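You operate a simulated robot arm through the tools that you are given. There is no shell and no other tool.

You run a simulated robot arm. Do the job below in one go: nothing can be reset, and whatever is moved stays where it is left.

TASK
Couple the hose, pump the red line to the test card's pressure and lock it in.
Fine: use the inlet port and keep the shield locked; shut the red valve, then let the pump down to zero at its release knob.

It is judged by the outcome, as a careful person would: the job done as asked, and still so three seconds after it is handed in. It fails if anything else is knocked over, pushed out of place, dropped, spilled or broken.

THE ROBOT
A 6-joint arm with a two-finger gripper, fixed in place. Base frame: the origin is on the floor under the middle of its stand, x ahead of it, y to its left, z up; the work surface is at about z = 85. Readings come in cm, degrees, newtons and seconds.
It reaches about 141.7 cm from its shoulder. Its first joint turns from -166.0 to 166.0 degrees. Payload 3.43 kg.
Tool frame: the origin (TCP) lies between the finger pads and is the grasp point; the fingertips stand 2 cm ahead of it; z points along the fingers, y is the line along which they close. The gripper opens to 19 cm; its body begins 24.8 cm behind the TCP.
Orientation is told as [roll, pitch, yaw] about the base's x, y, z axes, in that order, counted from this pose: with the fingers straight down and closing along the base's y, the tool's x points along the base's -x, its y along +y and its z along -z.

THE INTERFACE
- The arm moves only by the tool apply_moves. Its argument "motion" is a list of rows, each a list of 7 numbers: the shift along the tool's x, y, z in m, then the turn, a rotation vector about the tool's x, y, z in rad, then the finger opening in m, from 0 to 0.19. In form: [[tx, ty, tz, wx, wy, wz, hand], ...]. A call has 1 to 20 rows; each row shifts and turns the commanded pose from where the row before left it, along the tool's axes as they then stand. Rows are played at 5 a second. More than 5 cm and 8.6 degrees between two rows, or a gripper value outside its range, and nothing of the call is played. Where a pose cannot be reached the arm comes as near as it can. A force on the tool above 50 N (or 10 N above the force at the start of the call, whichever is more), or a blocked arm, ends the call early, and 0.2 s more pass. The fingers move at their own pace (about 15.3 cm/s each) and stop on an object; they squeeze with about 24 N. The grip force told is the motor's: it shows also when the fingers shut on nothing. Time passes only in rows, and 0.2 s behind the last, so rows that do not move let the fingers close. The reply holds the time, the measured pose of the TCP, the force on the tool along the base axes, the opening and the grip force, in the units named above and with some noise, with the torque about the TCP (base axes, N m) and any sound that the robot's microphone picked up.
- Cameras (640 x 400 px; columns grow to the right, rows downward): "scene" is fixed at [39.75, 50.24, 154.38]; the picture's right is [-0.79, -0.61, 0.00], its down [-0.42, 0.54, -0.73] and it looks along [0.45, -0.58, -0.68] (base axes); focal length 227 px, centre (320, 200). "wrist" rides on the gripper at [7, -0.8, -28.8] in the tool frame; the picture's right is [0.12, 0.99, 0.00], its down [-0.96, 0.12, -0.25] and it looks along [-0.25, 0.03, 0.97] (tool axes); focal length 261 px, centre (320, 200). There is no depth. A picture from a camera that has moved, and an enlarged one, comes with that camera's place and axes in the base frame and with its lens.
- grab_frame(camera): a new picture of that camera. It takes no simulated time.
- lift_body(by): moves the trunk up (or, below 0, down) by that many cm; the arm rides with it, the base frame stays. It gives what a move gives, with no picture.
- close_up(camera, box): a new picture of the part [left, top, right, bottom] of that camera's present view, enlarged. It takes no simulated time.
- job_done(): hands the job in; it is judged then, once.

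Places have to be worked out from the pictures, the camera data and where the tool is seen. Open the gripper and draw the arm clear of the work before you hand the job in, unless the task says otherwise.

The tools are called after ">>>" as name(argument=value, ...) on one line, values as JSON. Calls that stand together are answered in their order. apply_moves: Moves the arm, as the interface text tells. Its arguments: {"type":"object","properties":{"motion":{"type":"array","items":{"type":"array","items":{"type":"number"}}}},"required":["motion"]} The other tools are called the same way: lift_body (by) moves the trunk up or down; grab_frame (camera) takes a picture; close_up (camera, box) takes an enlarged picture of a part of a camera's view; job_done () hands the job in.

At the start:

```text
time_s: 0.0
tcp_pos: [56.58, 19.67, 137.74]
tcp_rot: [0.0, -0.1, 0.0]
contact_force: [0.1, 0.1, 0.7]
moment: [0.04, -0.01, 0.0]
finger_gap: 19.0
gripper_force: 0.0
trunk travel left (down, up): [-25.0, 19.0]
```

scene: 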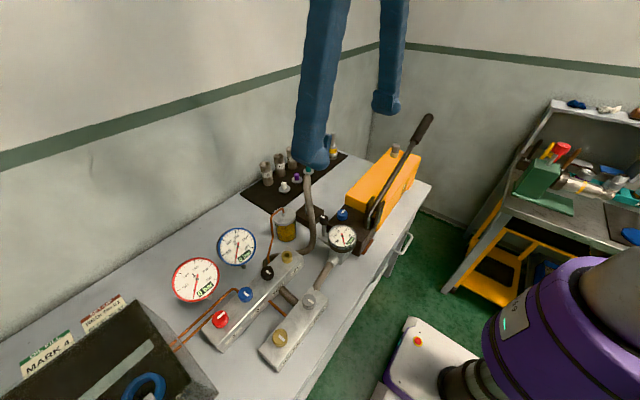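
wrist: 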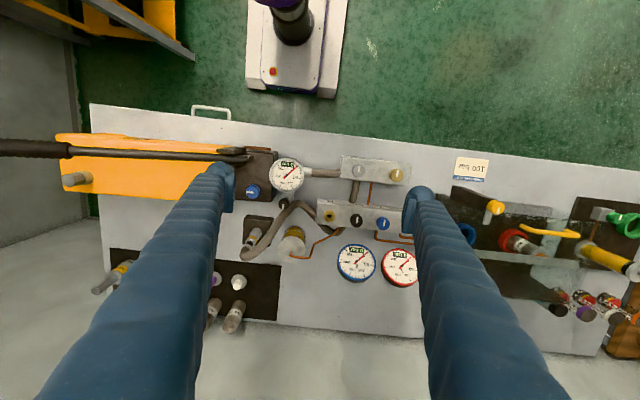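

The first pictures show a bench with a yellow hand pump, manifold blocks with red/blue knobs, gauges and cards. I take enlarged views to read the cards and identify the parts.

>>> close_up(camera="scene", box=[160, 200, 340, 380])

>>> close_up(camera="scene", box=[230, 100, 440, 270])

>>> close_up(camera="scene", box=[0, 270, 220, 400])

>>> close_up(camera="wrist", box=[200, 130, 440, 300])

>>> close_up(camera="wrist", box=[430, 140, 640, 350])

>>> close_up(camera="wrist", box=[40, 110, 320, 340])

```text
2.22 times, centred on (250, 290) of scene
camera zoom: at [39.75, 50.24, 154.38], right [-0.79, -0.61, 0.0], down [-0.42, 0.54, -0.73], along [0.45, -0.58, -0.68], focal length 504 px, centre (476, 0)
```

zoom: 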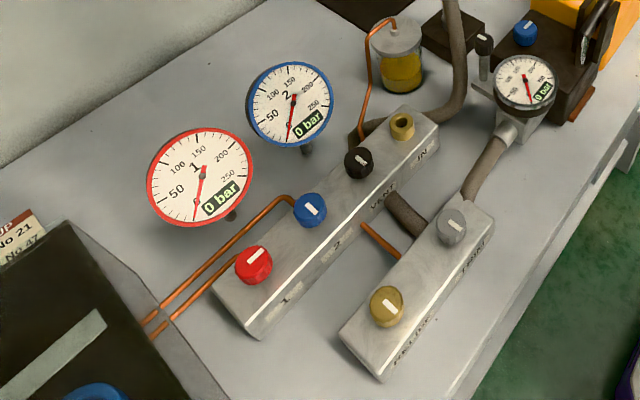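

```text
2.35 times, centred on (335, 185) of scene
camera zoom: at [39.75, 50.24, 154.38], right [-0.79, -0.61, 0.0], down [-0.42, 0.54, -0.73], along [0.45, -0.58, -0.68], focal length 534 px, centre (285, 235)
```

zoom: 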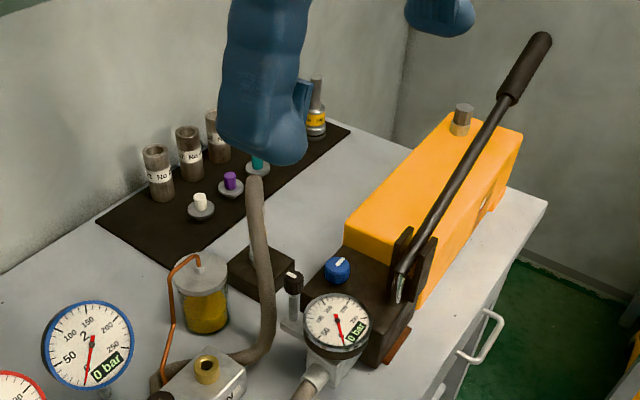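

```text
2.91 times, centred on (110, 335) of scene
camera zoom: at [39.75, 50.24, 154.38], right [-0.79, -0.61, 0.0], down [-0.42, 0.54, -0.73], along [0.45, -0.58, -0.68], focal length 660 px, centre (931, -193)
```

zoom: 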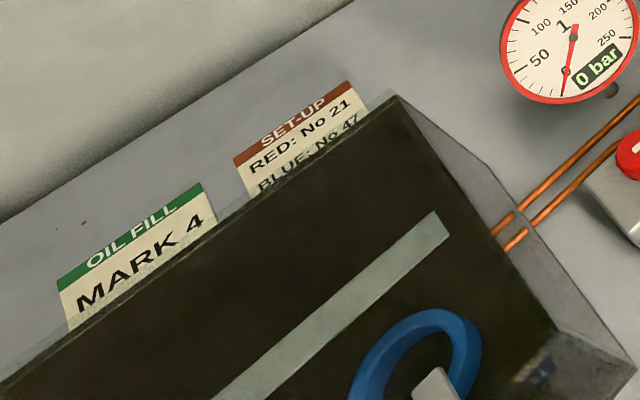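

```text
2.35 times, centred on (320, 215) of wrist
camera zoom: at [49.54, 18.92, 166.46], right [-0.12, 0.99, 0.0], down [0.96, 0.12, 0.25], along [0.25, 0.03, -0.97], focal length 613 px, centre (320, 165)
```

zoom: 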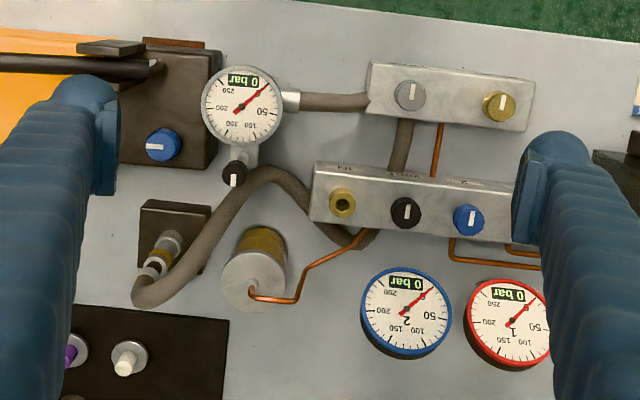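

```text
1.90 times, centred on (535, 245) of wrist
camera zoom: at [49.54, 18.92, 166.46], right [-0.12, 0.99, 0.0], down [0.96, 0.12, 0.25], along [0.25, 0.03, -0.97], focal length 496 px, centre (-90, 114)
```

zoom: 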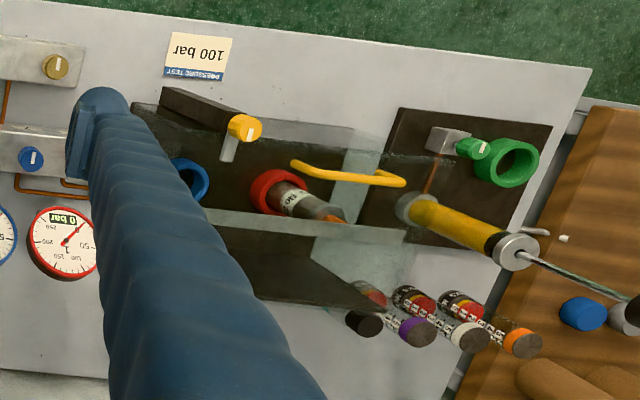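

```text
1.74 times, centred on (180, 225) of wrist
camera zoom: at [49.54, 18.92, 166.46], right [-0.12, 0.99, 0.0], down [0.96, 0.12, 0.25], along [0.25, 0.03, -0.97], focal length 453 px, centre (564, 156)
```

zoom: 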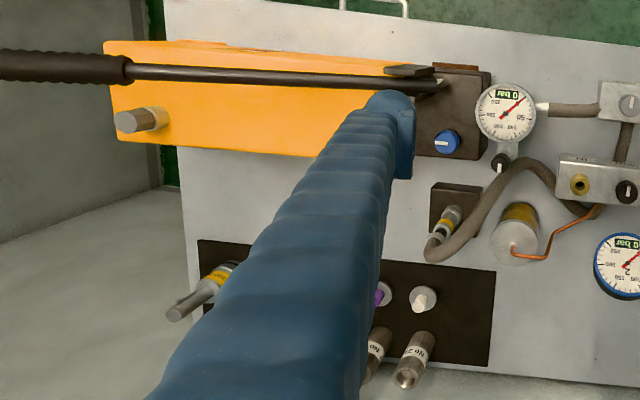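

The test card reads 100 bar, the hose end stands in a dark parking block near (75,10), and the IN port is at about (74,24,91). I move the gripper above the manifold for a nearer look at knobs and labels.

>>> apply_moves(motion=[[-0.019, 0.024, 0.026, 0, 0, 0, 0.19], [-0.019, 0.024, 0.026, 0, 0, 0, 0.19], [-0.019, 0.024, 0.026, 0, 0, 0, 0.19], [-0.019, 0.024, 0.026, 0, 0, 0, 0.19], [-0.019, 0.024, 0.026, 0, 0, 0, 0.19]])

>>> grab_frame(camera="wrist")

>>> grab_frame(camera="scene")

```text
time_s: 1.2
tcp_pos: [66.2, 31.85, 124.92]
tcp_rot: [0.0, 0.2, 0.1]
contact_force: [0.6, 0.3, 0.0]
moment: [0.01, 0.13, 0.0]
finger_gap: 18.99
gripper_force: 0.0
trunk travel left (down, up): [-25.0, 19.0]
```

```text
taken
camera wrist: at [59.18, 31.0, 153.6], right [-0.12, 0.99, 0.0], down [0.96, 0.12, 0.25], along [0.24, 0.03, -0.97], focal length 261 px, centre (320, 200)
```

wrist: 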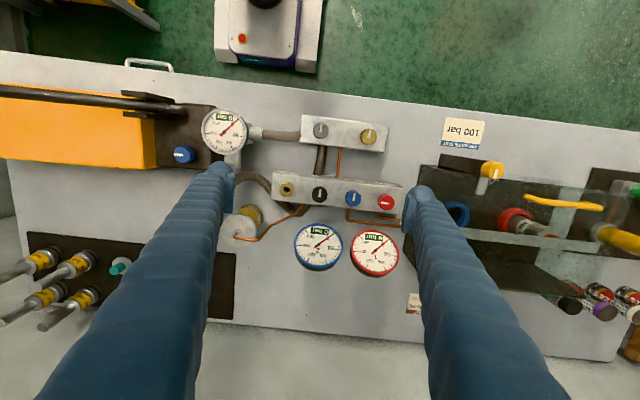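

```text
taken
```

scene: 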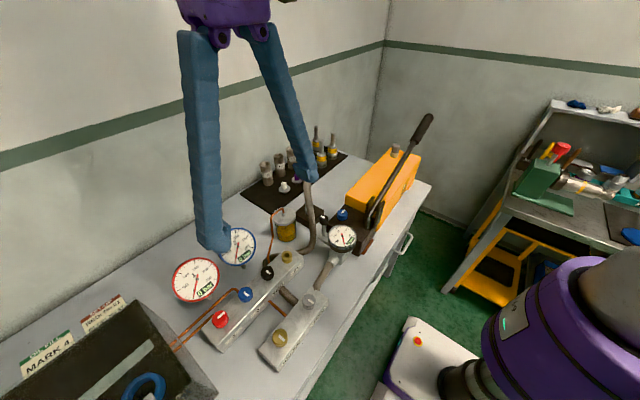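

The view is nearer now; I enlarge the card, both manifold blocks, the gauges and the shield.

>>> close_up(camera="wrist", box=[430, 105, 500, 155])

>>> close_up(camera="wrist", box=[260, 105, 420, 215])

>>> close_up(camera="wrist", box=[130, 85, 290, 200])

>>> close_up(camera="wrist", box=[400, 140, 640, 340])

>>> close_up(camera="scene", box=[230, 130, 440, 270])

>>> close_up(camera="wrist", box=[280, 210, 420, 290])

```text
8.00 times, centred on (465, 130) of wrist
camera zoom: at [59.18, 31.0, 153.6], right [-0.12, 0.99, 0.0], down [0.96, 0.12, 0.25], along [0.24, 0.03, -0.97], focal length 2085 px, centre (-840, 760)
```

zoom: 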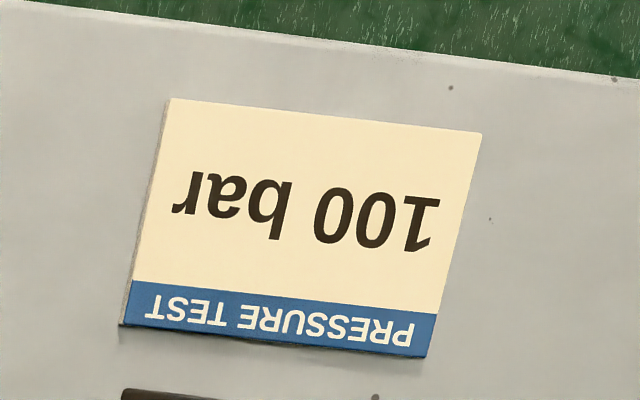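

```text
3.64 times, centred on (340, 160) of wrist
camera zoom: at [59.18, 31.0, 153.6], right [-0.12, 0.99, 0.0], down [0.96, 0.12, 0.25], along [0.24, 0.03, -0.97], focal length 948 px, centre (247, 346)
```

zoom: 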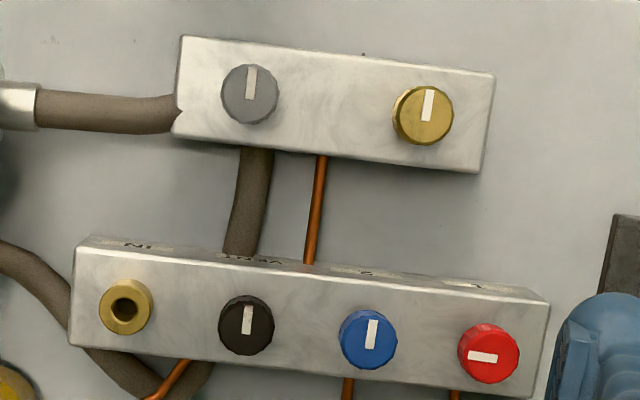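

```text
3.48 times, centred on (210, 142) of wrist
camera zoom: at [59.18, 31.0, 153.6], right [-0.12, 0.99, 0.0], down [0.96, 0.12, 0.25], along [0.24, 0.03, -0.97], focal length 907 px, centre (703, 400)
```

zoom: 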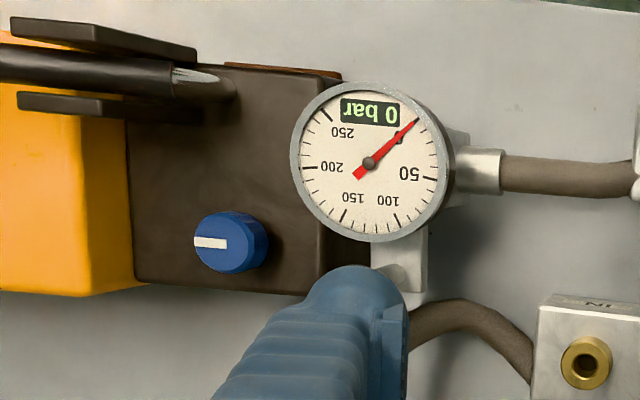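

```text
2.00 times, centred on (520, 240) of wrist
camera zoom: at [59.18, 31.0, 153.6], right [-0.12, 0.99, 0.0], down [0.96, 0.12, 0.25], along [0.24, 0.03, -0.97], focal length 521 px, centre (-80, 120)
```

zoom: 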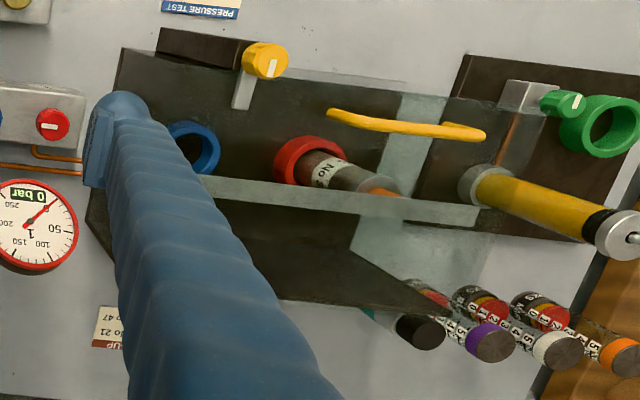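

```text
2.86 times, centred on (335, 200) of scene
camera zoom: at [39.75, 50.24, 154.38], right [-0.79, -0.61, 0.0], down [-0.42, 0.54, -0.73], along [0.45, -0.58, -0.68], focal length 649 px, centre (277, 200)
```

zoom: 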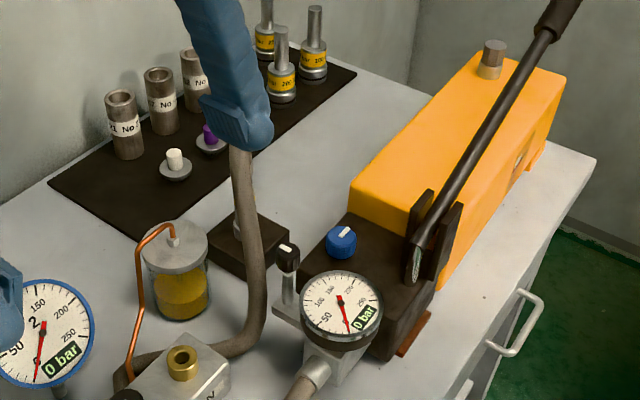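

```text
4.57 times, centred on (350, 250) of wrist
camera zoom: at [59.18, 31.0, 153.6], right [-0.12, 0.99, 0.0], down [0.96, 0.12, 0.25], along [0.24, 0.03, -0.97], focal length 1192 px, centre (183, -29)
```

zoom: 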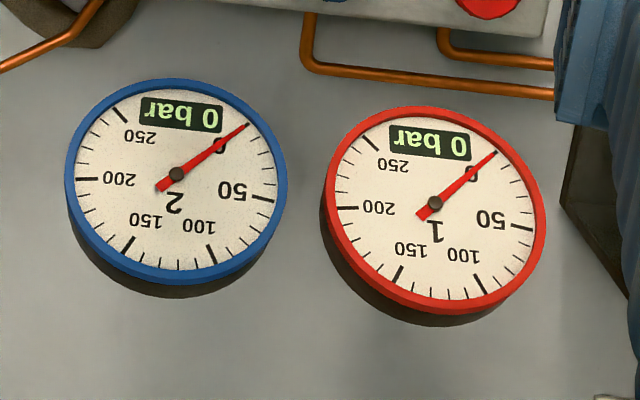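

The card reads 100 bar and the red gauge is marked 1. I need the labels on the block sides and the hose end, so I enlarge the scene view there.

>>> close_up(camera="scene", box=[250, 280, 335, 380])

>>> close_up(camera="scene", box=[200, 240, 310, 350])

>>> close_up(camera="scene", box=[280, 160, 380, 270])

>>> close_up(camera="scene", box=[340, 100, 440, 200])

>>> close_up(camera="scene", box=[0, 280, 150, 400])

```text
4.00 times, centred on (292, 330) of scene
camera zoom: at [39.75, 50.24, 154.38], right [-0.79, -0.61, 0.0], down [-0.42, 0.54, -0.73], along [0.45, -0.58, -0.68], focal length 908 px, centre (430, -320)
```

zoom: 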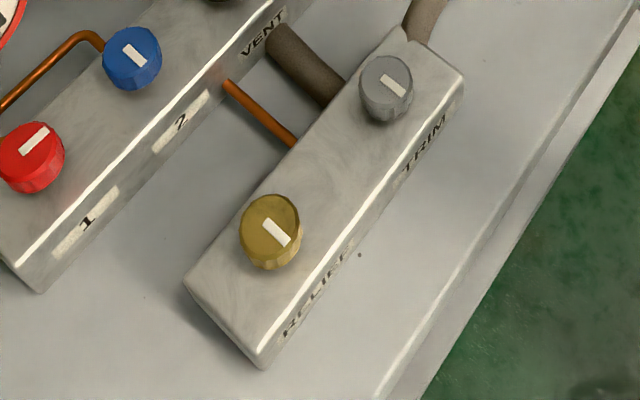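

```text
3.64 times, centred on (255, 295) of scene
camera zoom: at [39.75, 50.24, 154.38], right [-0.79, -0.61, 0.0], down [-0.42, 0.54, -0.73], along [0.45, -0.58, -0.68], focal length 826 px, centre (556, -146)
```

zoom: 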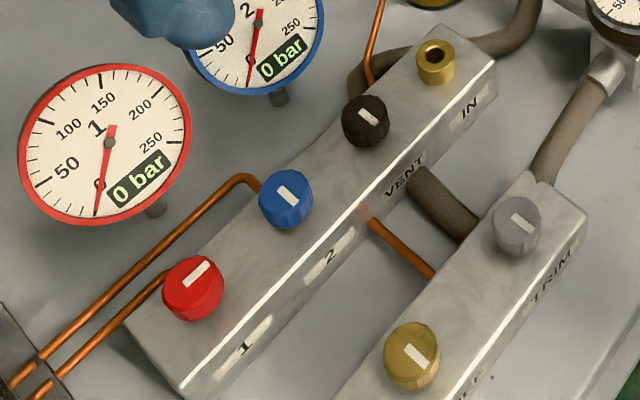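

```text
3.64 times, centred on (330, 215) of scene
camera zoom: at [39.75, 50.24, 154.38], right [-0.79, -0.61, 0.0], down [-0.42, 0.54, -0.73], along [0.45, -0.58, -0.68], focal length 826 px, centre (284, 146)
```

zoom: 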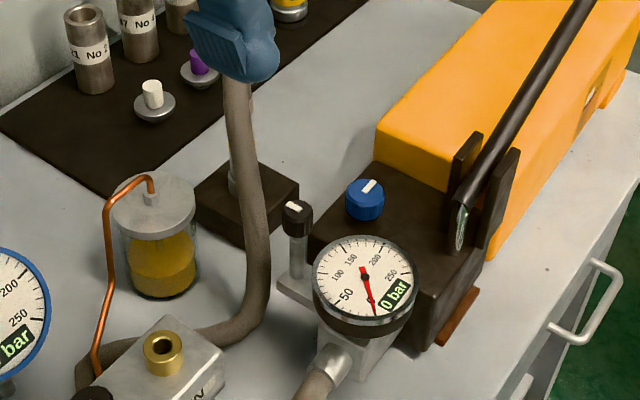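

```text
4.00 times, centred on (390, 150) of scene
camera zoom: at [39.75, 50.24, 154.38], right [-0.79, -0.61, 0.0], down [-0.42, 0.54, -0.73], along [0.45, -0.58, -0.68], focal length 908 px, centre (40, 400)
```

zoom: 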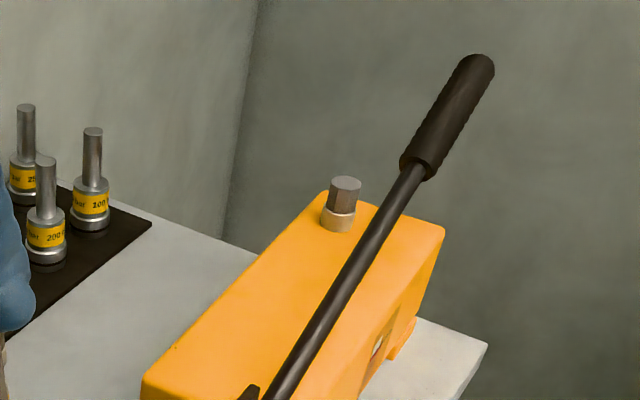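

```text
3.33 times, centred on (75, 340) of scene
camera zoom: at [39.75, 50.24, 154.38], right [-0.79, -0.61, 0.0], down [-0.42, 0.54, -0.73], along [0.45, -0.58, -0.68], focal length 757 px, centre (1137, -267)
```

zoom: 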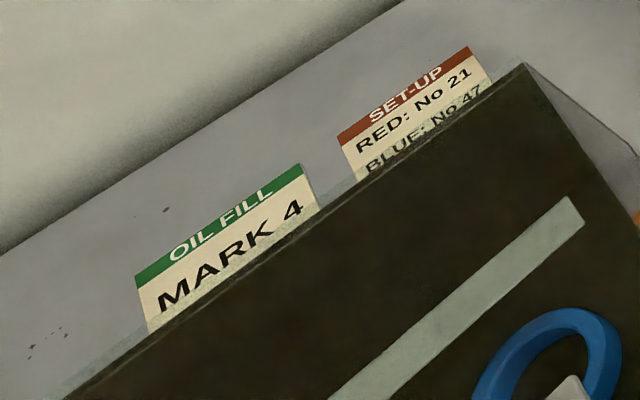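

Labels: manifold IN, VENT, 2, 1; second block TRIM and RELIEF; the red knob mark lies along the block, all others across it. Next I move over the parking block to see the hose coupling.

>>> apply_moves(motion=[[-0.008, -0.043, -0.01, 0, 0, 0, 0.19], [-0.008, -0.043, -0.01, 0, 0, 0, 0.19], [-0.008, -0.043, -0.01, 0, 0, 0, 0.19], [-0.008, -0.043, -0.01, 0, 0, 0, 0.19], [-0.008, -0.043, -0.01, 0, 0, 0, 0.19], [-0.008, -0.043, -0.01, 0, 0, 0, 0.19]])

>>> grab_frame(camera="wrist")

>>> grab_frame(camera="scene")

```text
time_s: 2.6
tcp_pos: [71.22, 5.65, 130.47]
tcp_rot: [0.0, 0.0, 0.0]
contact_force: [0.1, 0.4, -1.2]
moment: [0.04, 0.06, -0.01]
finger_gap: 18.99
gripper_force: 0.0
trunk travel left (down, up): [-25.0, 19.0]
```

```text
taken
camera wrist: at [64.2, 4.88, 159.26], right [-0.12, 0.99, 0.0], down [0.96, 0.12, 0.25], along [0.24, 0.03, -0.97], focal length 261 px, centre (320, 200)
```

wrist: 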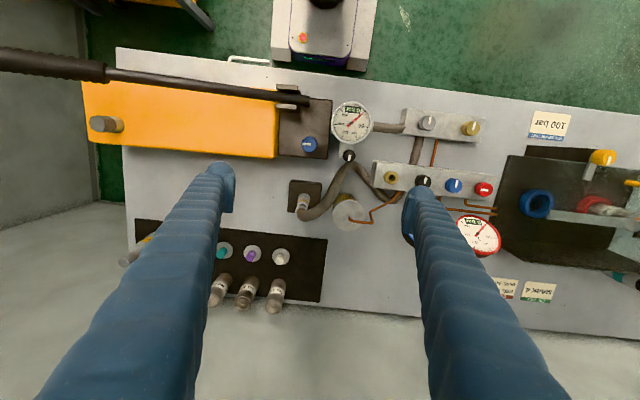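

```text
taken
```

scene: 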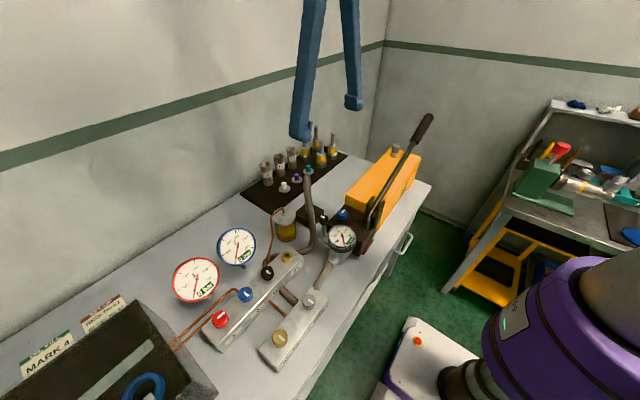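

Now the hose end is unobstructed in both views; I enlarge it from both cameras.

>>> close_up(camera="wrist", box=[270, 130, 410, 240])

>>> close_up(camera="scene", box=[265, 155, 365, 270])

>>> close_up(camera="wrist", box=[290, 175, 350, 225])

>>> close_up(camera="wrist", box=[480, 100, 640, 310])

```text
3.64 times, centred on (340, 185) of wrist
camera zoom: at [64.2, 4.88, 159.26], right [-0.12, 0.99, 0.0], down [0.96, 0.12, 0.25], along [0.24, 0.03, -0.97], focal length 948 px, centre (247, 254)
```

zoom: 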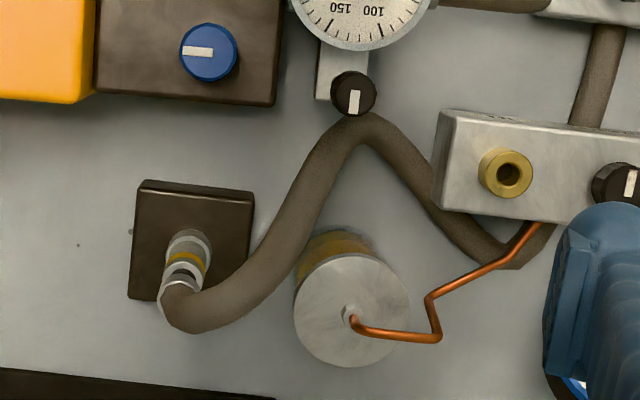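

```text
3.48 times, centred on (315, 212) of scene
camera zoom: at [39.75, 50.24, 154.38], right [-0.79, -0.61, 0.0], down [-0.42, 0.54, -0.73], along [0.45, -0.58, -0.68], focal length 790 px, centre (337, 156)
```

zoom: 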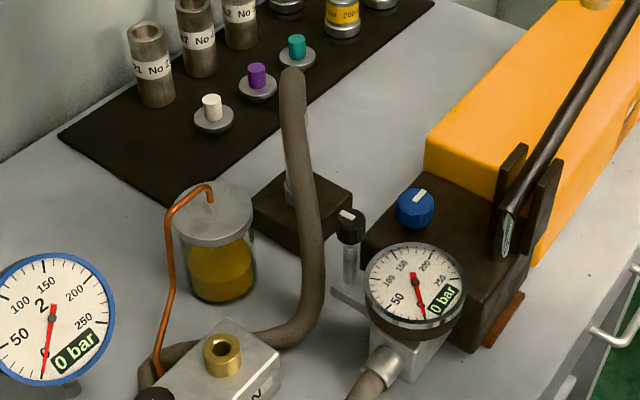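

```text
8.00 times, centred on (320, 200) of wrist
camera zoom: at [64.2, 4.88, 159.26], right [-0.12, 0.99, 0.0], down [0.96, 0.12, 0.25], along [0.24, 0.03, -0.97], focal length 2085 px, centre (320, 200)
```

zoom: 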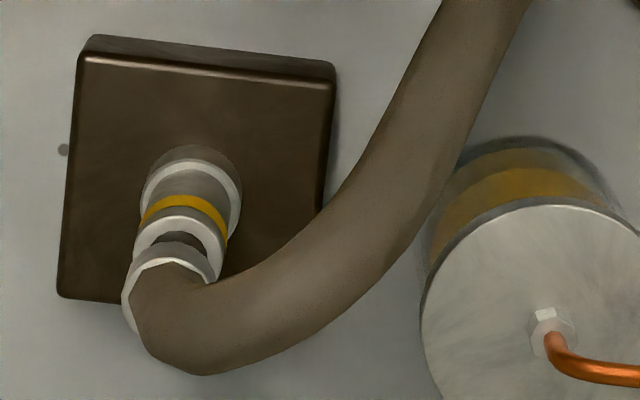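

```text
1.90 times, centred on (560, 205) of wrist
camera zoom: at [64.2, 4.88, 159.26], right [-0.12, 0.99, 0.0], down [0.96, 0.12, 0.25], along [0.24, 0.03, -0.97], focal length 496 px, centre (-137, 190)
```

zoom: 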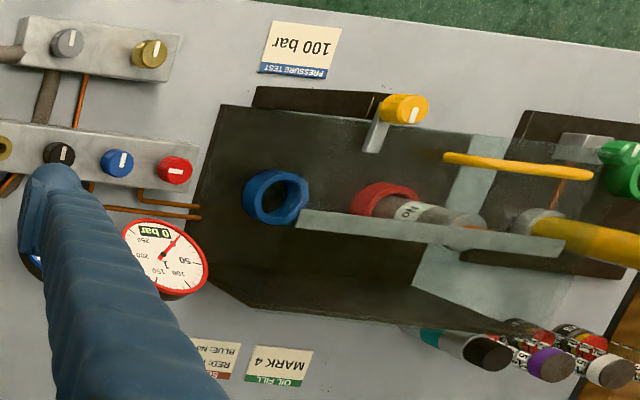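

The hose goes from the TRIM block round behind the manifold and up to a yellow-banded coupling standing in the parking block near (81,4). I back off and tilt the tool forward to see the front faces (release knob, labels).

>>> apply_moves(motion=[[0.0303, 0.0062, 0.02, 0, 0, 0, 0.19], [0.0303, 0.0062, 0.02, 0, 0, 0, 0.19], [0.0303, 0.0062, 0.02, 0, 0, 0, 0.19], [0.0303, 0.0062, 0.02, 0, 0, 0, 0.19], [0.0303, 0.0062, 0.02, 0, 0, 0, 0.19], [0.0303, 0.0062, 0.02, 0, 0, 0, 0.19], [0.0303, 0.0062, 0.02, 0, 0, 0, 0.19], [0, 0, 0, 0, -0.14, 0, 0.19], [0, 0, 0, 0, -0.14, 0, 0.19], [0, 0, 0, 0, -0.14, 0, 0.19], [0, 0, 0, 0, -0.14, 0, 0.19], [0, 0, 0, 0, -0.14, 0, 0.19]])

>>> grab_frame(camera="wrist")

```text
time_s: 5.2
tcp_pos: [54.83, 12.65, 122.24]
tcp_rot: [0.1, -39.0, -0.3]
contact_force: [0.5, -0.1, 1.2]
moment: [-0.03, 0.32, 0.0]
finger_gap: 18.98
gripper_force: 0.0
out of reach, approached as far as the arm can: row 11, 12
trunk travel left (down, up): [-25.0, 19.0]
```

```text
taken
camera wrist: at [31.13, 12.16, 140.08], right [-0.09, 0.99, -0.08], down [0.59, 0.11, 0.8], along [0.8, 0.02, -0.6], focal length 261 px, centre (320, 200)
```

wrist: 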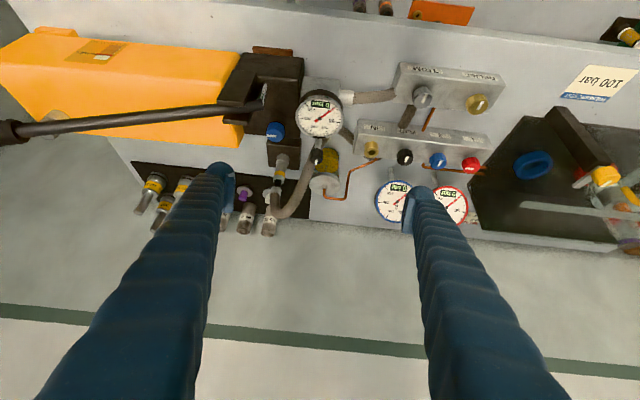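

The view now shows front faces (upside down). I enlarge the pump's front and the blocks.

>>> close_up(camera="wrist", box=[200, 35, 360, 150])

>>> close_up(camera="wrist", box=[0, 25, 240, 150])

>>> close_up(camera="wrist", box=[350, 60, 510, 180])

>>> close_up(camera="wrist", box=[470, 60, 640, 250])

>>> close_up(camera="wrist", box=[220, 130, 380, 240])

```text
3.48 times, centred on (280, 92) of wrist
camera zoom: at [31.13, 12.16, 140.08], right [-0.09, 0.99, -0.08], down [0.59, 0.11, 0.8], along [0.8, 0.02, -0.6], focal length 907 px, centre (459, 574)
```

zoom: 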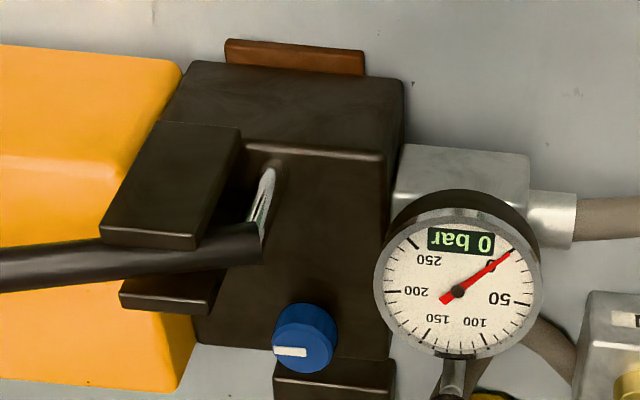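

```text
2.67 times, centred on (120, 88) of wrist
camera zoom: at [31.13, 12.16, 140.08], right [-0.09, 0.99, -0.08], down [0.59, 0.11, 0.8], along [0.8, 0.02, -0.6], focal length 695 px, centre (853, 500)
```

zoom: 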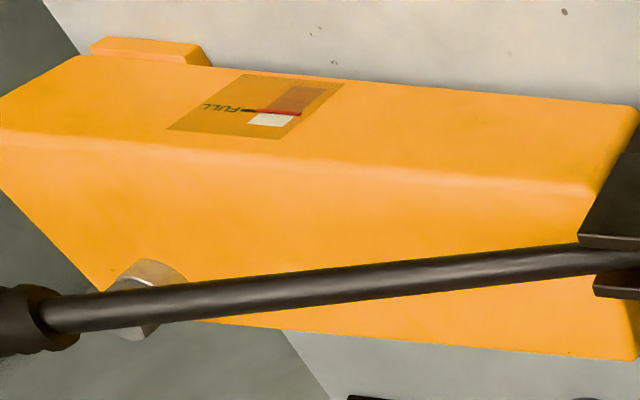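

```text
3.33 times, centred on (430, 120) of wrist
camera zoom: at [31.13, 12.16, 140.08], right [-0.09, 0.99, -0.08], down [0.59, 0.11, 0.8], along [0.8, 0.02, -0.6], focal length 869 px, centre (-47, 467)
```

zoom: 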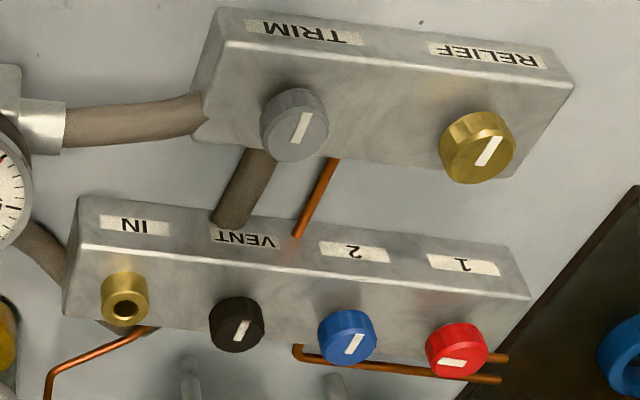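

```text
2.11 times, centred on (555, 155) of wrist
camera zoom: at [31.13, 12.16, 140.08], right [-0.09, 0.99, -0.08], down [0.59, 0.11, 0.8], along [0.8, 0.02, -0.6], focal length 549 px, centre (-175, 295)
```

zoom: 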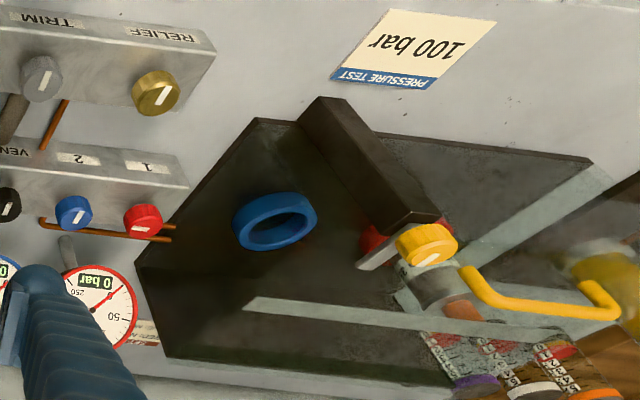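

```text
3.64 times, centred on (300, 185) of wrist
camera zoom: at [31.13, 12.16, 140.08], right [-0.09, 0.99, -0.08], down [0.59, 0.11, 0.8], along [0.8, 0.02, -0.6], focal length 948 px, centre (393, 254)
```

zoom: 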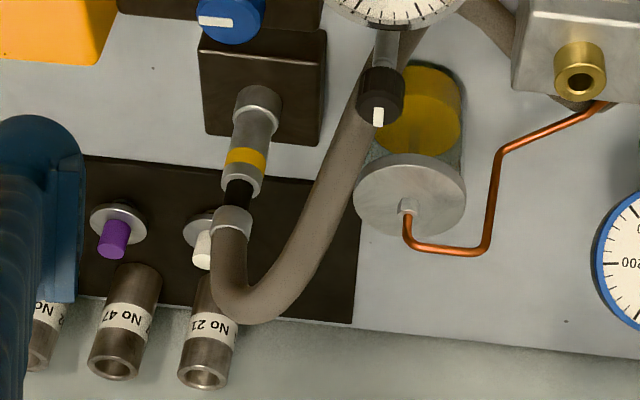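

The coupling (yellow band) stands vertical at about (81.4, 2.5), z 88–102; IN port top about (72.7, 24.5, 92.3); release knob near (66.4, 2.6, 98.5). I bring the tool upright again and check the pose.

>>> apply_moves(motion=[[0, 0, 0, 0, 0.136, 0, 0.19], [0, 0, 0, 0, 0.136, 0, 0.19], [0, 0, 0, 0, 0.136, 0, 0.19], [0, 0, 0, 0, 0.136, 0, 0.19], [0, 0, 0, 0, 0.136, 0, 0.19]])

```text
time_s: 6.4
tcp_pos: [55.19, 12.81, 122.08]
tcp_rot: [0.0, -0.9, -0.1]
contact_force: [0.6, 0.2, 0.4]
moment: [-0.01, 0.11, 0.0]
finger_gap: 19.01
gripper_force: 0.1
trunk travel left (down, up): [-25.0, 19.0]
```

Upright again. I go above the coupling, turn the fingers 45° (closing line square to the hose's run) and narrow them to 10 cm to stay clear of the jar.

>>> apply_moves(motion=[[-0.0374, -0.0147, -0.006, 0, 0.016, 0, 0.1], [-0.0374, -0.0147, -0.006, 0, 0, 0, 0.1], [-0.0374, -0.0147, -0.006, 0, 0, 0, 0.1], [-0.0374, -0.0147, -0.006, 0, 0, 0, 0.1], [-0.0374, -0.0147, -0.006, 0, 0, 0, 0.1], [-0.0374, -0.0147, -0.006, 0, 0, 0, 0.1], [-0.0374, -0.0147, -0.006, 0, 0, 0, 0.1], [0, 0, 0, 0, 0, 0.131, 0.1], [0, 0, 0, 0, 0, 0.131, 0.1], [0, 0, 0, 0, 0, 0.131, 0.1], [0, 0, 0, 0, 0, 0.131, 0.1], [0, 0, 0, 0, 0, 0.131, 0.1], [0, 0, 0, 0, 0, 0.131, 0.1]])

>>> grab_frame(camera="wrist")

>>> grab_frame(camera="scene")

```text
time_s: 9.2
tcp_pos: [81.24, 2.44, 126.46]
tcp_rot: [0.1, -0.1, -45.2]
contact_force: [0.2, 0.2, 0.4]
moment: [0.0, -0.01, 0.0]
finger_gap: 9.97
gripper_force: 0.0
trunk travel left (down, up): [-25.0, 19.0]
```

```text
taken
camera wrist: at [75.54, 6.88, 155.21], right [0.62, 0.78, 0.0], down [0.76, -0.6, 0.25], along [0.2, -0.15, -0.97], focal length 261 px, centre (320, 200)
```

wrist: 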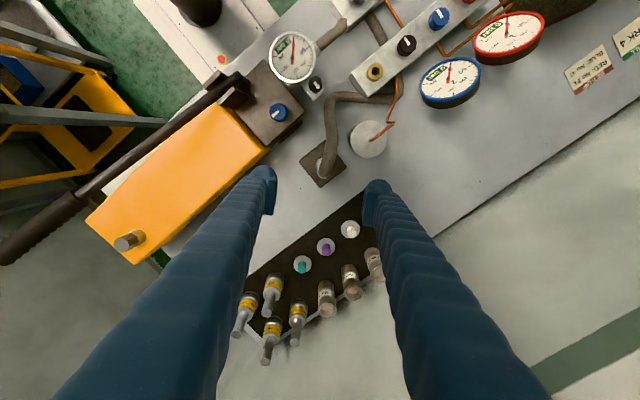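

```text
taken
```

scene: 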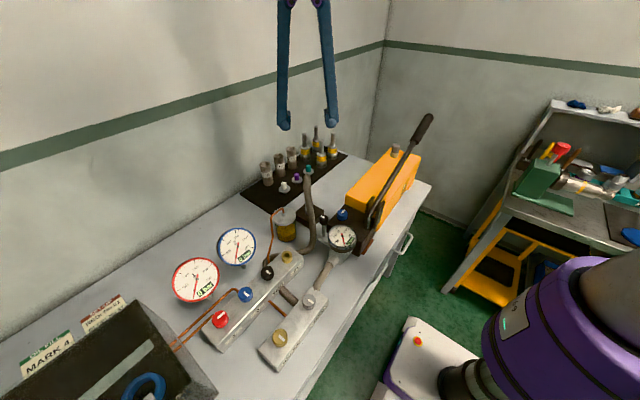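

The coupling appears almost right under the TCP. I enlarge to check alignment.

>>> close_up(camera="wrist", box=[280, 120, 360, 200])

>>> close_up(camera="scene", box=[265, 150, 345, 260])

```text
5.00 times, centred on (320, 160) of wrist
camera zoom: at [75.54, 6.88, 155.21], right [0.62, 0.78, 0.0], down [0.76, -0.6, 0.25], along [0.2, -0.15, -0.97], focal length 1303 px, centre (320, 400)
```

zoom: 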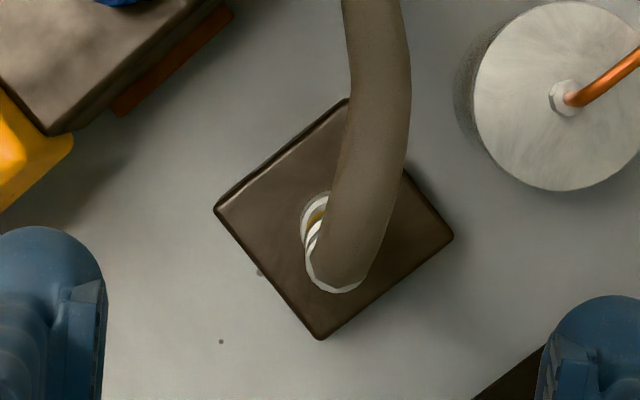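

```text
3.64 times, centred on (305, 205) of scene
camera zoom: at [39.75, 50.24, 154.38], right [-0.79, -0.61, 0.0], down [-0.42, 0.54, -0.73], along [0.45, -0.58, -0.68], focal length 826 px, centre (374, 182)
```

zoom: 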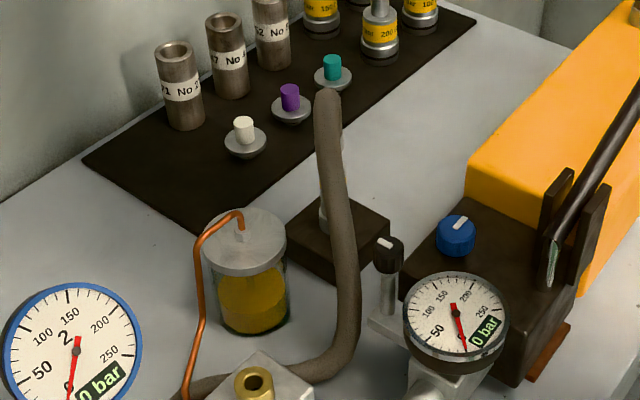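

The coupling looks offset about 0.8 cm towards +x from the TCP. I shift and lower to z≈112 to look again.

>>> apply_moves(motion=[[-0.002, 0.002, 0.036, 0, 0, 0, 0.1], [-0.002, 0.002, 0.036, 0, 0, 0, 0.1], [-0.002, 0.002, 0.036, 0, 0, 0, 0.1], [0, 0, 0.036, 0, 0, 0, 0.1]])

>>> grab_frame(camera="wrist")

>>> close_up(camera="wrist", box=[240, 110, 400, 210])

>>> close_up(camera="scene", box=[265, 120, 365, 260])

```text
time_s: 10.2
tcp_pos: [82.15, 2.72, 111.73]
tcp_rot: [0.1, -0.1, -45.1]
contact_force: [0.7, -0.2, -0.7]
moment: [-0.03, 0.04, 0.01]
finger_gap: 10.01
gripper_force: 0.1
trunk travel left (down, up): [-25.0, 19.0]
```

```text
taken
camera wrist: at [76.51, 7.07, 140.48], right [0.62, 0.79, 0.0], down [0.76, -0.6, 0.25], along [0.2, -0.15, -0.97], focal length 261 px, centre (320, 200)
```

wrist: 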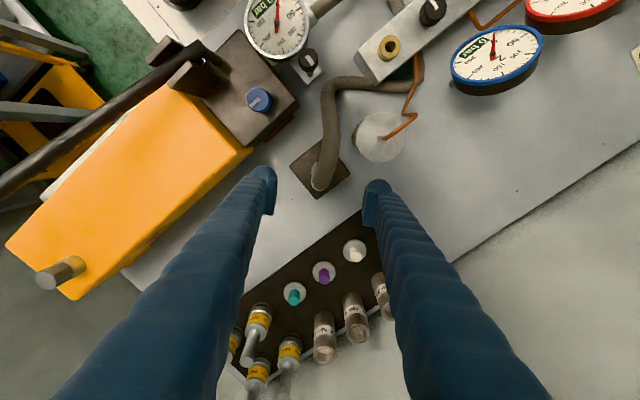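

```text
4.00 times, centred on (320, 160) of wrist
camera zoom: at [76.51, 7.07, 140.48], right [0.62, 0.79, 0.0], down [0.76, -0.6, 0.25], along [0.2, -0.15, -0.97], focal length 1043 px, centre (320, 360)
```

zoom: 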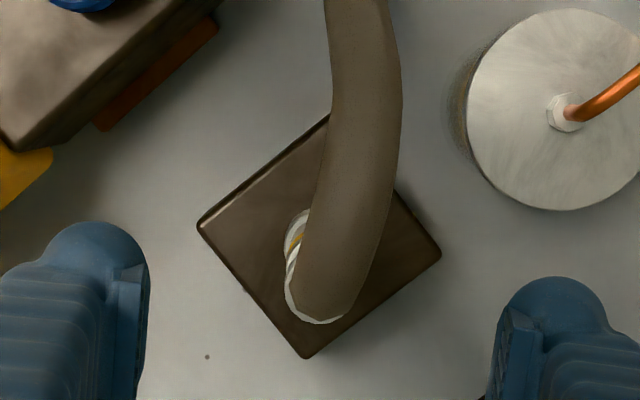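

```text
2.86 times, centred on (315, 190) of scene
camera zoom: at [39.75, 50.24, 154.38], right [-0.79, -0.61, 0.0], down [-0.42, 0.54, -0.73], along [0.45, -0.58, -0.68], focal length 649 px, centre (334, 229)
```

zoom: 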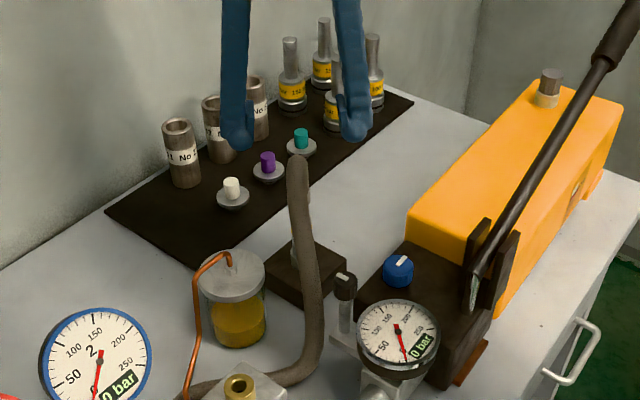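

The TCP axis now lines up with ferrule and block centre within about 0.1 cm, so the coupling is at (82.15, 2.7). I descend to the yellow-banded sleeve at z≈95.4 with fingers still open.

>>> apply_moves(motion=[[0, 0, 0.041, 0, 0, 0, 0.1], [0, 0, 0.041, 0, 0, 0, 0.1], [0, 0, 0.041, 0, 0, 0, 0.1], [0, 0, 0.02, 0, 0, 0, 0.1], [0, 0, 0.02, 0, 0, 0, 0.1]])

>>> close_up(camera="scene", box=[265, 120, 365, 260])

>>> close_up(camera="wrist", box=[240, 110, 400, 210])

```text
time_s: 11.4
tcp_pos: [81.94, 2.47, 95.71]
tcp_rot: [0.1, -0.1, -45.0]
contact_force: [-0.8, -0.5, -0.9]
moment: [-0.02, 0.02, 0.0]
finger_gap: 9.98
gripper_force: 0.0
trunk travel left (down, up): [-25.0, 19.0]
```

```text
2.86 times, centred on (315, 190) of scene
camera zoom: at [39.75, 50.24, 154.38], right [-0.79, -0.61, 0.0], down [-0.42, 0.54, -0.73], along [0.45, -0.58, -0.68], focal length 649 px, centre (334, 229)
```

zoom: 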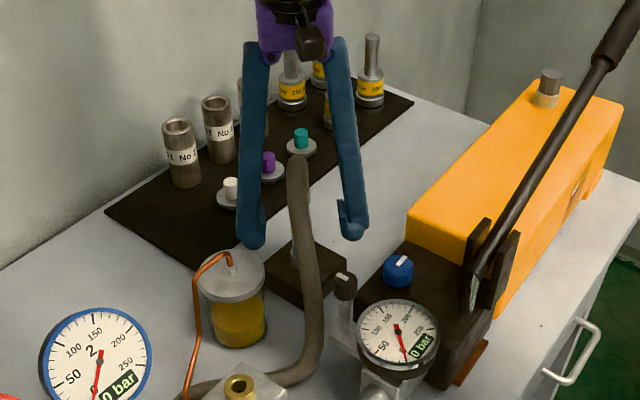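

```text
4.00 times, centred on (320, 160) of wrist
camera zoom: at [76.43, 6.9, 124.45], right [0.62, 0.79, 0.0], down [0.76, -0.6, 0.25], along [0.2, -0.15, -0.97], focal length 1043 px, centre (320, 360)
```

zoom: 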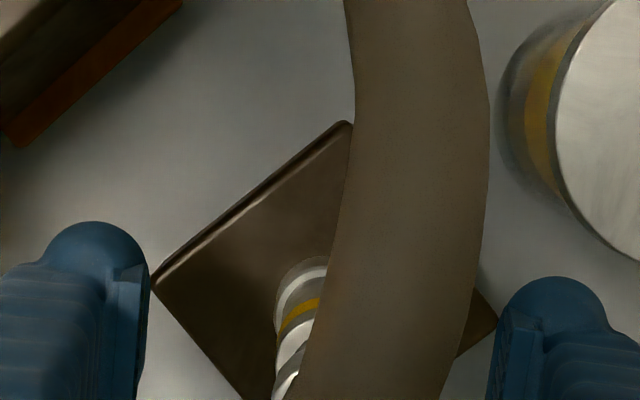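

Fingers straddle the banded sleeve, hose runs out between them. I close the gripper.

>>> apply_moves(motion=[[0, 0, 0, 0, 0, 0, 0.05], [0, 0, 0, 0, 0, 0, 0.0], [0, 0, 0, 0, 0, 0, 0.0], [0, 0, 0, 0, 0, 0, 0.0]])

>>> close_up(camera="wrist", box=[240, 110, 400, 210])

>>> close_up(camera="scene", box=[265, 120, 365, 260])

```text
time_s: 12.4
tcp_pos: [82.02, 2.51, 95.91]
tcp_rot: [0.1, 0.0, -45.0]
contact_force: [0.3, -0.6, 0.9]
moment: [-0.01, 0.03, -0.01]
finger_gap: 2.67
gripper_force: 24.2
trunk travel left (down, up): [-25.0, 19.0]
```

```text
4.00 times, centred on (320, 160) of wrist
camera zoom: at [76.4, 6.9, 124.48], right [0.62, 0.79, 0.0], down [0.76, -0.6, 0.25], along [0.2, -0.15, -0.97], focal length 1043 px, centre (320, 360)
```

zoom: 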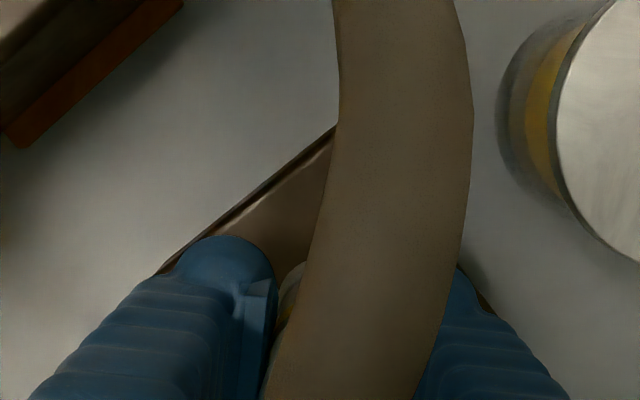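

```text
2.86 times, centred on (315, 190) of scene
camera zoom: at [39.75, 50.24, 154.38], right [-0.79, -0.61, 0.0], down [-0.42, 0.54, -0.73], along [0.45, -0.58, -0.68], focal length 649 px, centre (334, 229)
```

zoom: 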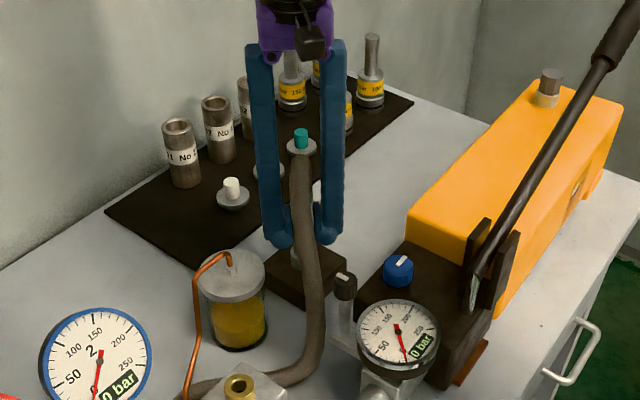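

The sleeve is held (gap 2.67 cm, 24 N). I lift it slowly out of the parking block, watching the force.

>>> apply_moves(motion=[[0, 0, -0.01, 0, 0, 0, 0.0], [0, 0, -0.01, 0, 0, 0, 0.0], [0, 0, -0.01, 0, 0, 0, 0.0]])

>>> close_up(camera="scene", box=[265, 120, 365, 260])

```text
time_s: 13.2
tcp_pos: [81.95, 2.58, 98.77]
tcp_rot: [0.0, 0.0, -45.1]
contact_force: [-0.6, -0.3, -2.5]
moment: [0.01, 0.02, 0.01]
finger_gap: 2.65
gripper_force: 23.8
trunk travel left (down, up): [-25.0, 19.0]
```

```text
2.86 times, centred on (315, 190) of scene
camera zoom: at [39.75, 50.24, 154.38], right [-0.79, -0.61, 0.0], down [-0.42, 0.54, -0.73], along [0.45, -0.58, -0.68], focal length 649 px, centre (334, 229)
```

zoom: 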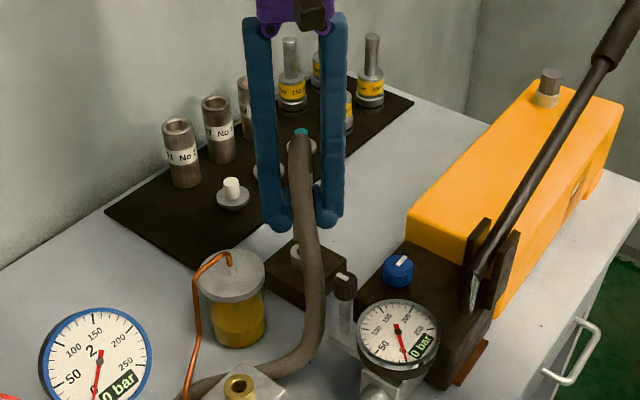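

It came free with about 2.5 N of weight. I lift another 11 cm and look at the coupling's lower end.

>>> apply_moves(motion=[[0, 0, -0.028, 0, 0, 0, 0.0], [0, 0, -0.028, 0, 0, 0, 0.0], [0, 0, -0.028, 0, 0, 0, 0.0], [0, 0, -0.028, 0, 0, 0, 0.0]])

>>> close_up(camera="scene", box=[265, 110, 365, 250])

>>> grab_frame(camera="wrist")

```text
time_s: 14.2
tcp_pos: [81.79, 2.53, 110.07]
tcp_rot: [0.0, -0.1, -45.0]
contact_force: [-0.9, -0.6, -3.0]
moment: [0.01, -0.08, -0.02]
finger_gap: 2.66
gripper_force: 24.1
trunk travel left (down, up): [-25.0, 19.0]
```

```text
2.86 times, centred on (315, 180) of scene
camera zoom: at [39.75, 50.24, 154.38], right [-0.79, -0.61, 0.0], down [-0.42, 0.54, -0.73], along [0.45, -0.58, -0.68], focal length 649 px, centre (334, 257)
```

zoom: 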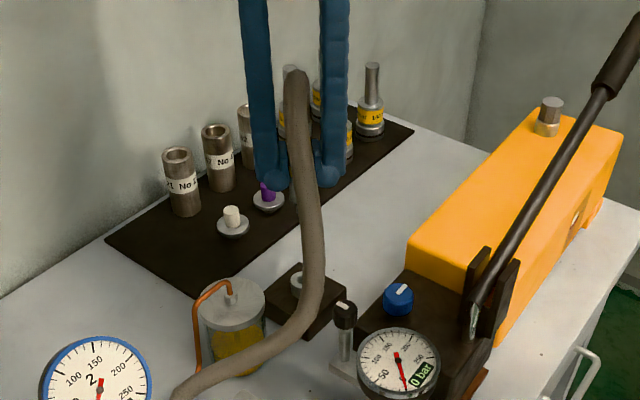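

```text
taken
camera wrist: at [76.1, 6.99, 138.8], right [0.62, 0.79, 0.0], down [0.76, -0.6, 0.25], along [0.2, -0.15, -0.97], focal length 261 px, centre (320, 200)
```

wrist: 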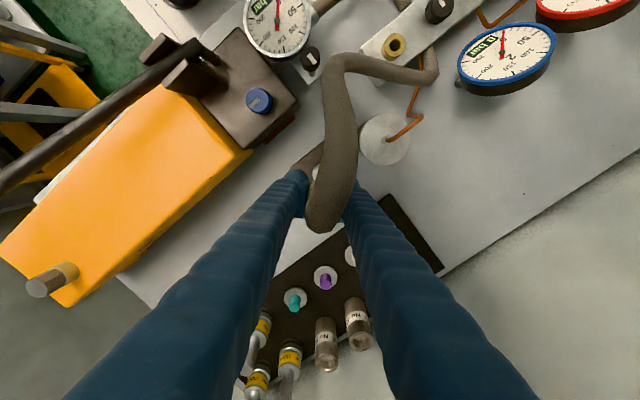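

The coupling hangs free in the grip with the hose running out between the fingers. I carry it at z≈110 toward the IN port, which I place at about (73.2, 24.6).

>>> apply_moves(motion=[[0.036, 0.0158, 0, 0, 0, 0, 0.0], [0.036, 0.0158, 0, 0, 0, 0, 0.0], [0.036, 0.0158, 0, 0, 0, 0, 0.0], [0.036, 0.0158, 0, 0, 0, 0, 0.0], [0.036, 0.0158, 0, 0, 0, 0, 0.0], [0.036, 0.0158, 0, 0, 0, 0, 0.0]])

>>> grab_frame(camera="wrist")

>>> grab_frame(camera="scene")

>>> close_up(camera="scene", box=[235, 160, 345, 300])

```text
time_s: 15.6
tcp_pos: [73.43, 24.58, 110.1]
tcp_rot: [0.0, -0.1, -45.1]
contact_force: [-0.6, 0.0, -2.8]
moment: [-0.01, -0.06, 0.04]
finger_gap: 2.67
gripper_force: 23.4
trunk travel left (down, up): [-25.0, 19.0]
```

```text
taken
camera wrist: at [67.72, 29.02, 138.76], right [0.62, 0.79, 0.0], down [0.76, -0.6, 0.25], along [0.2, -0.15, -0.97], focal length 261 px, centre (320, 200)
```

wrist: 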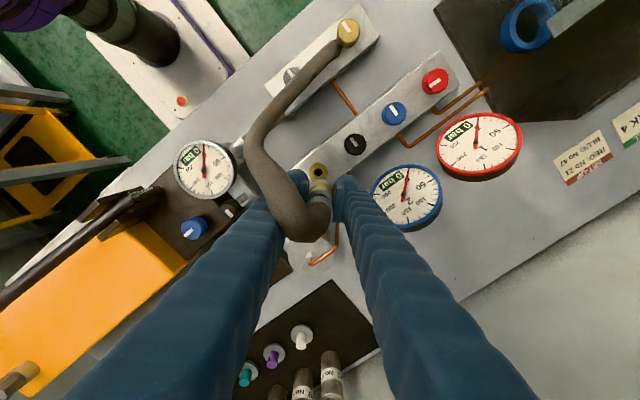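

```text
taken
```

scene: 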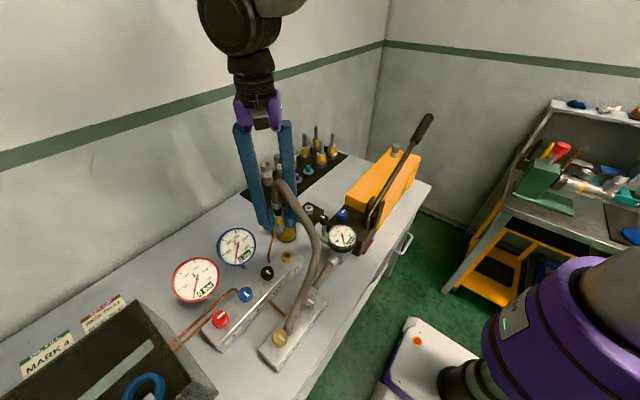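

```text
2.86 times, centred on (290, 230) of scene
camera zoom: at [39.75, 50.24, 154.38], right [-0.79, -0.61, 0.0], down [-0.42, 0.54, -0.73], along [0.45, -0.58, -0.68], focal length 649 px, centre (406, 114)
```

zoom: 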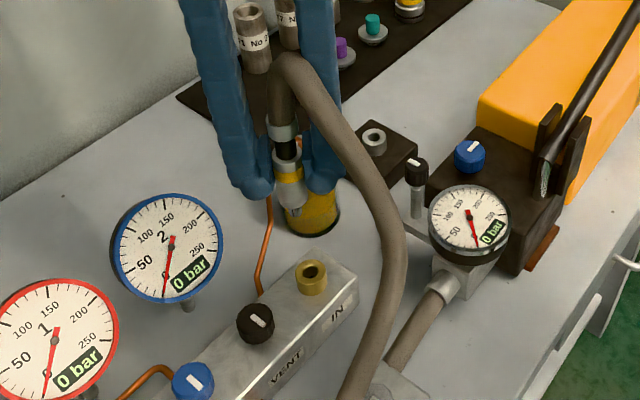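

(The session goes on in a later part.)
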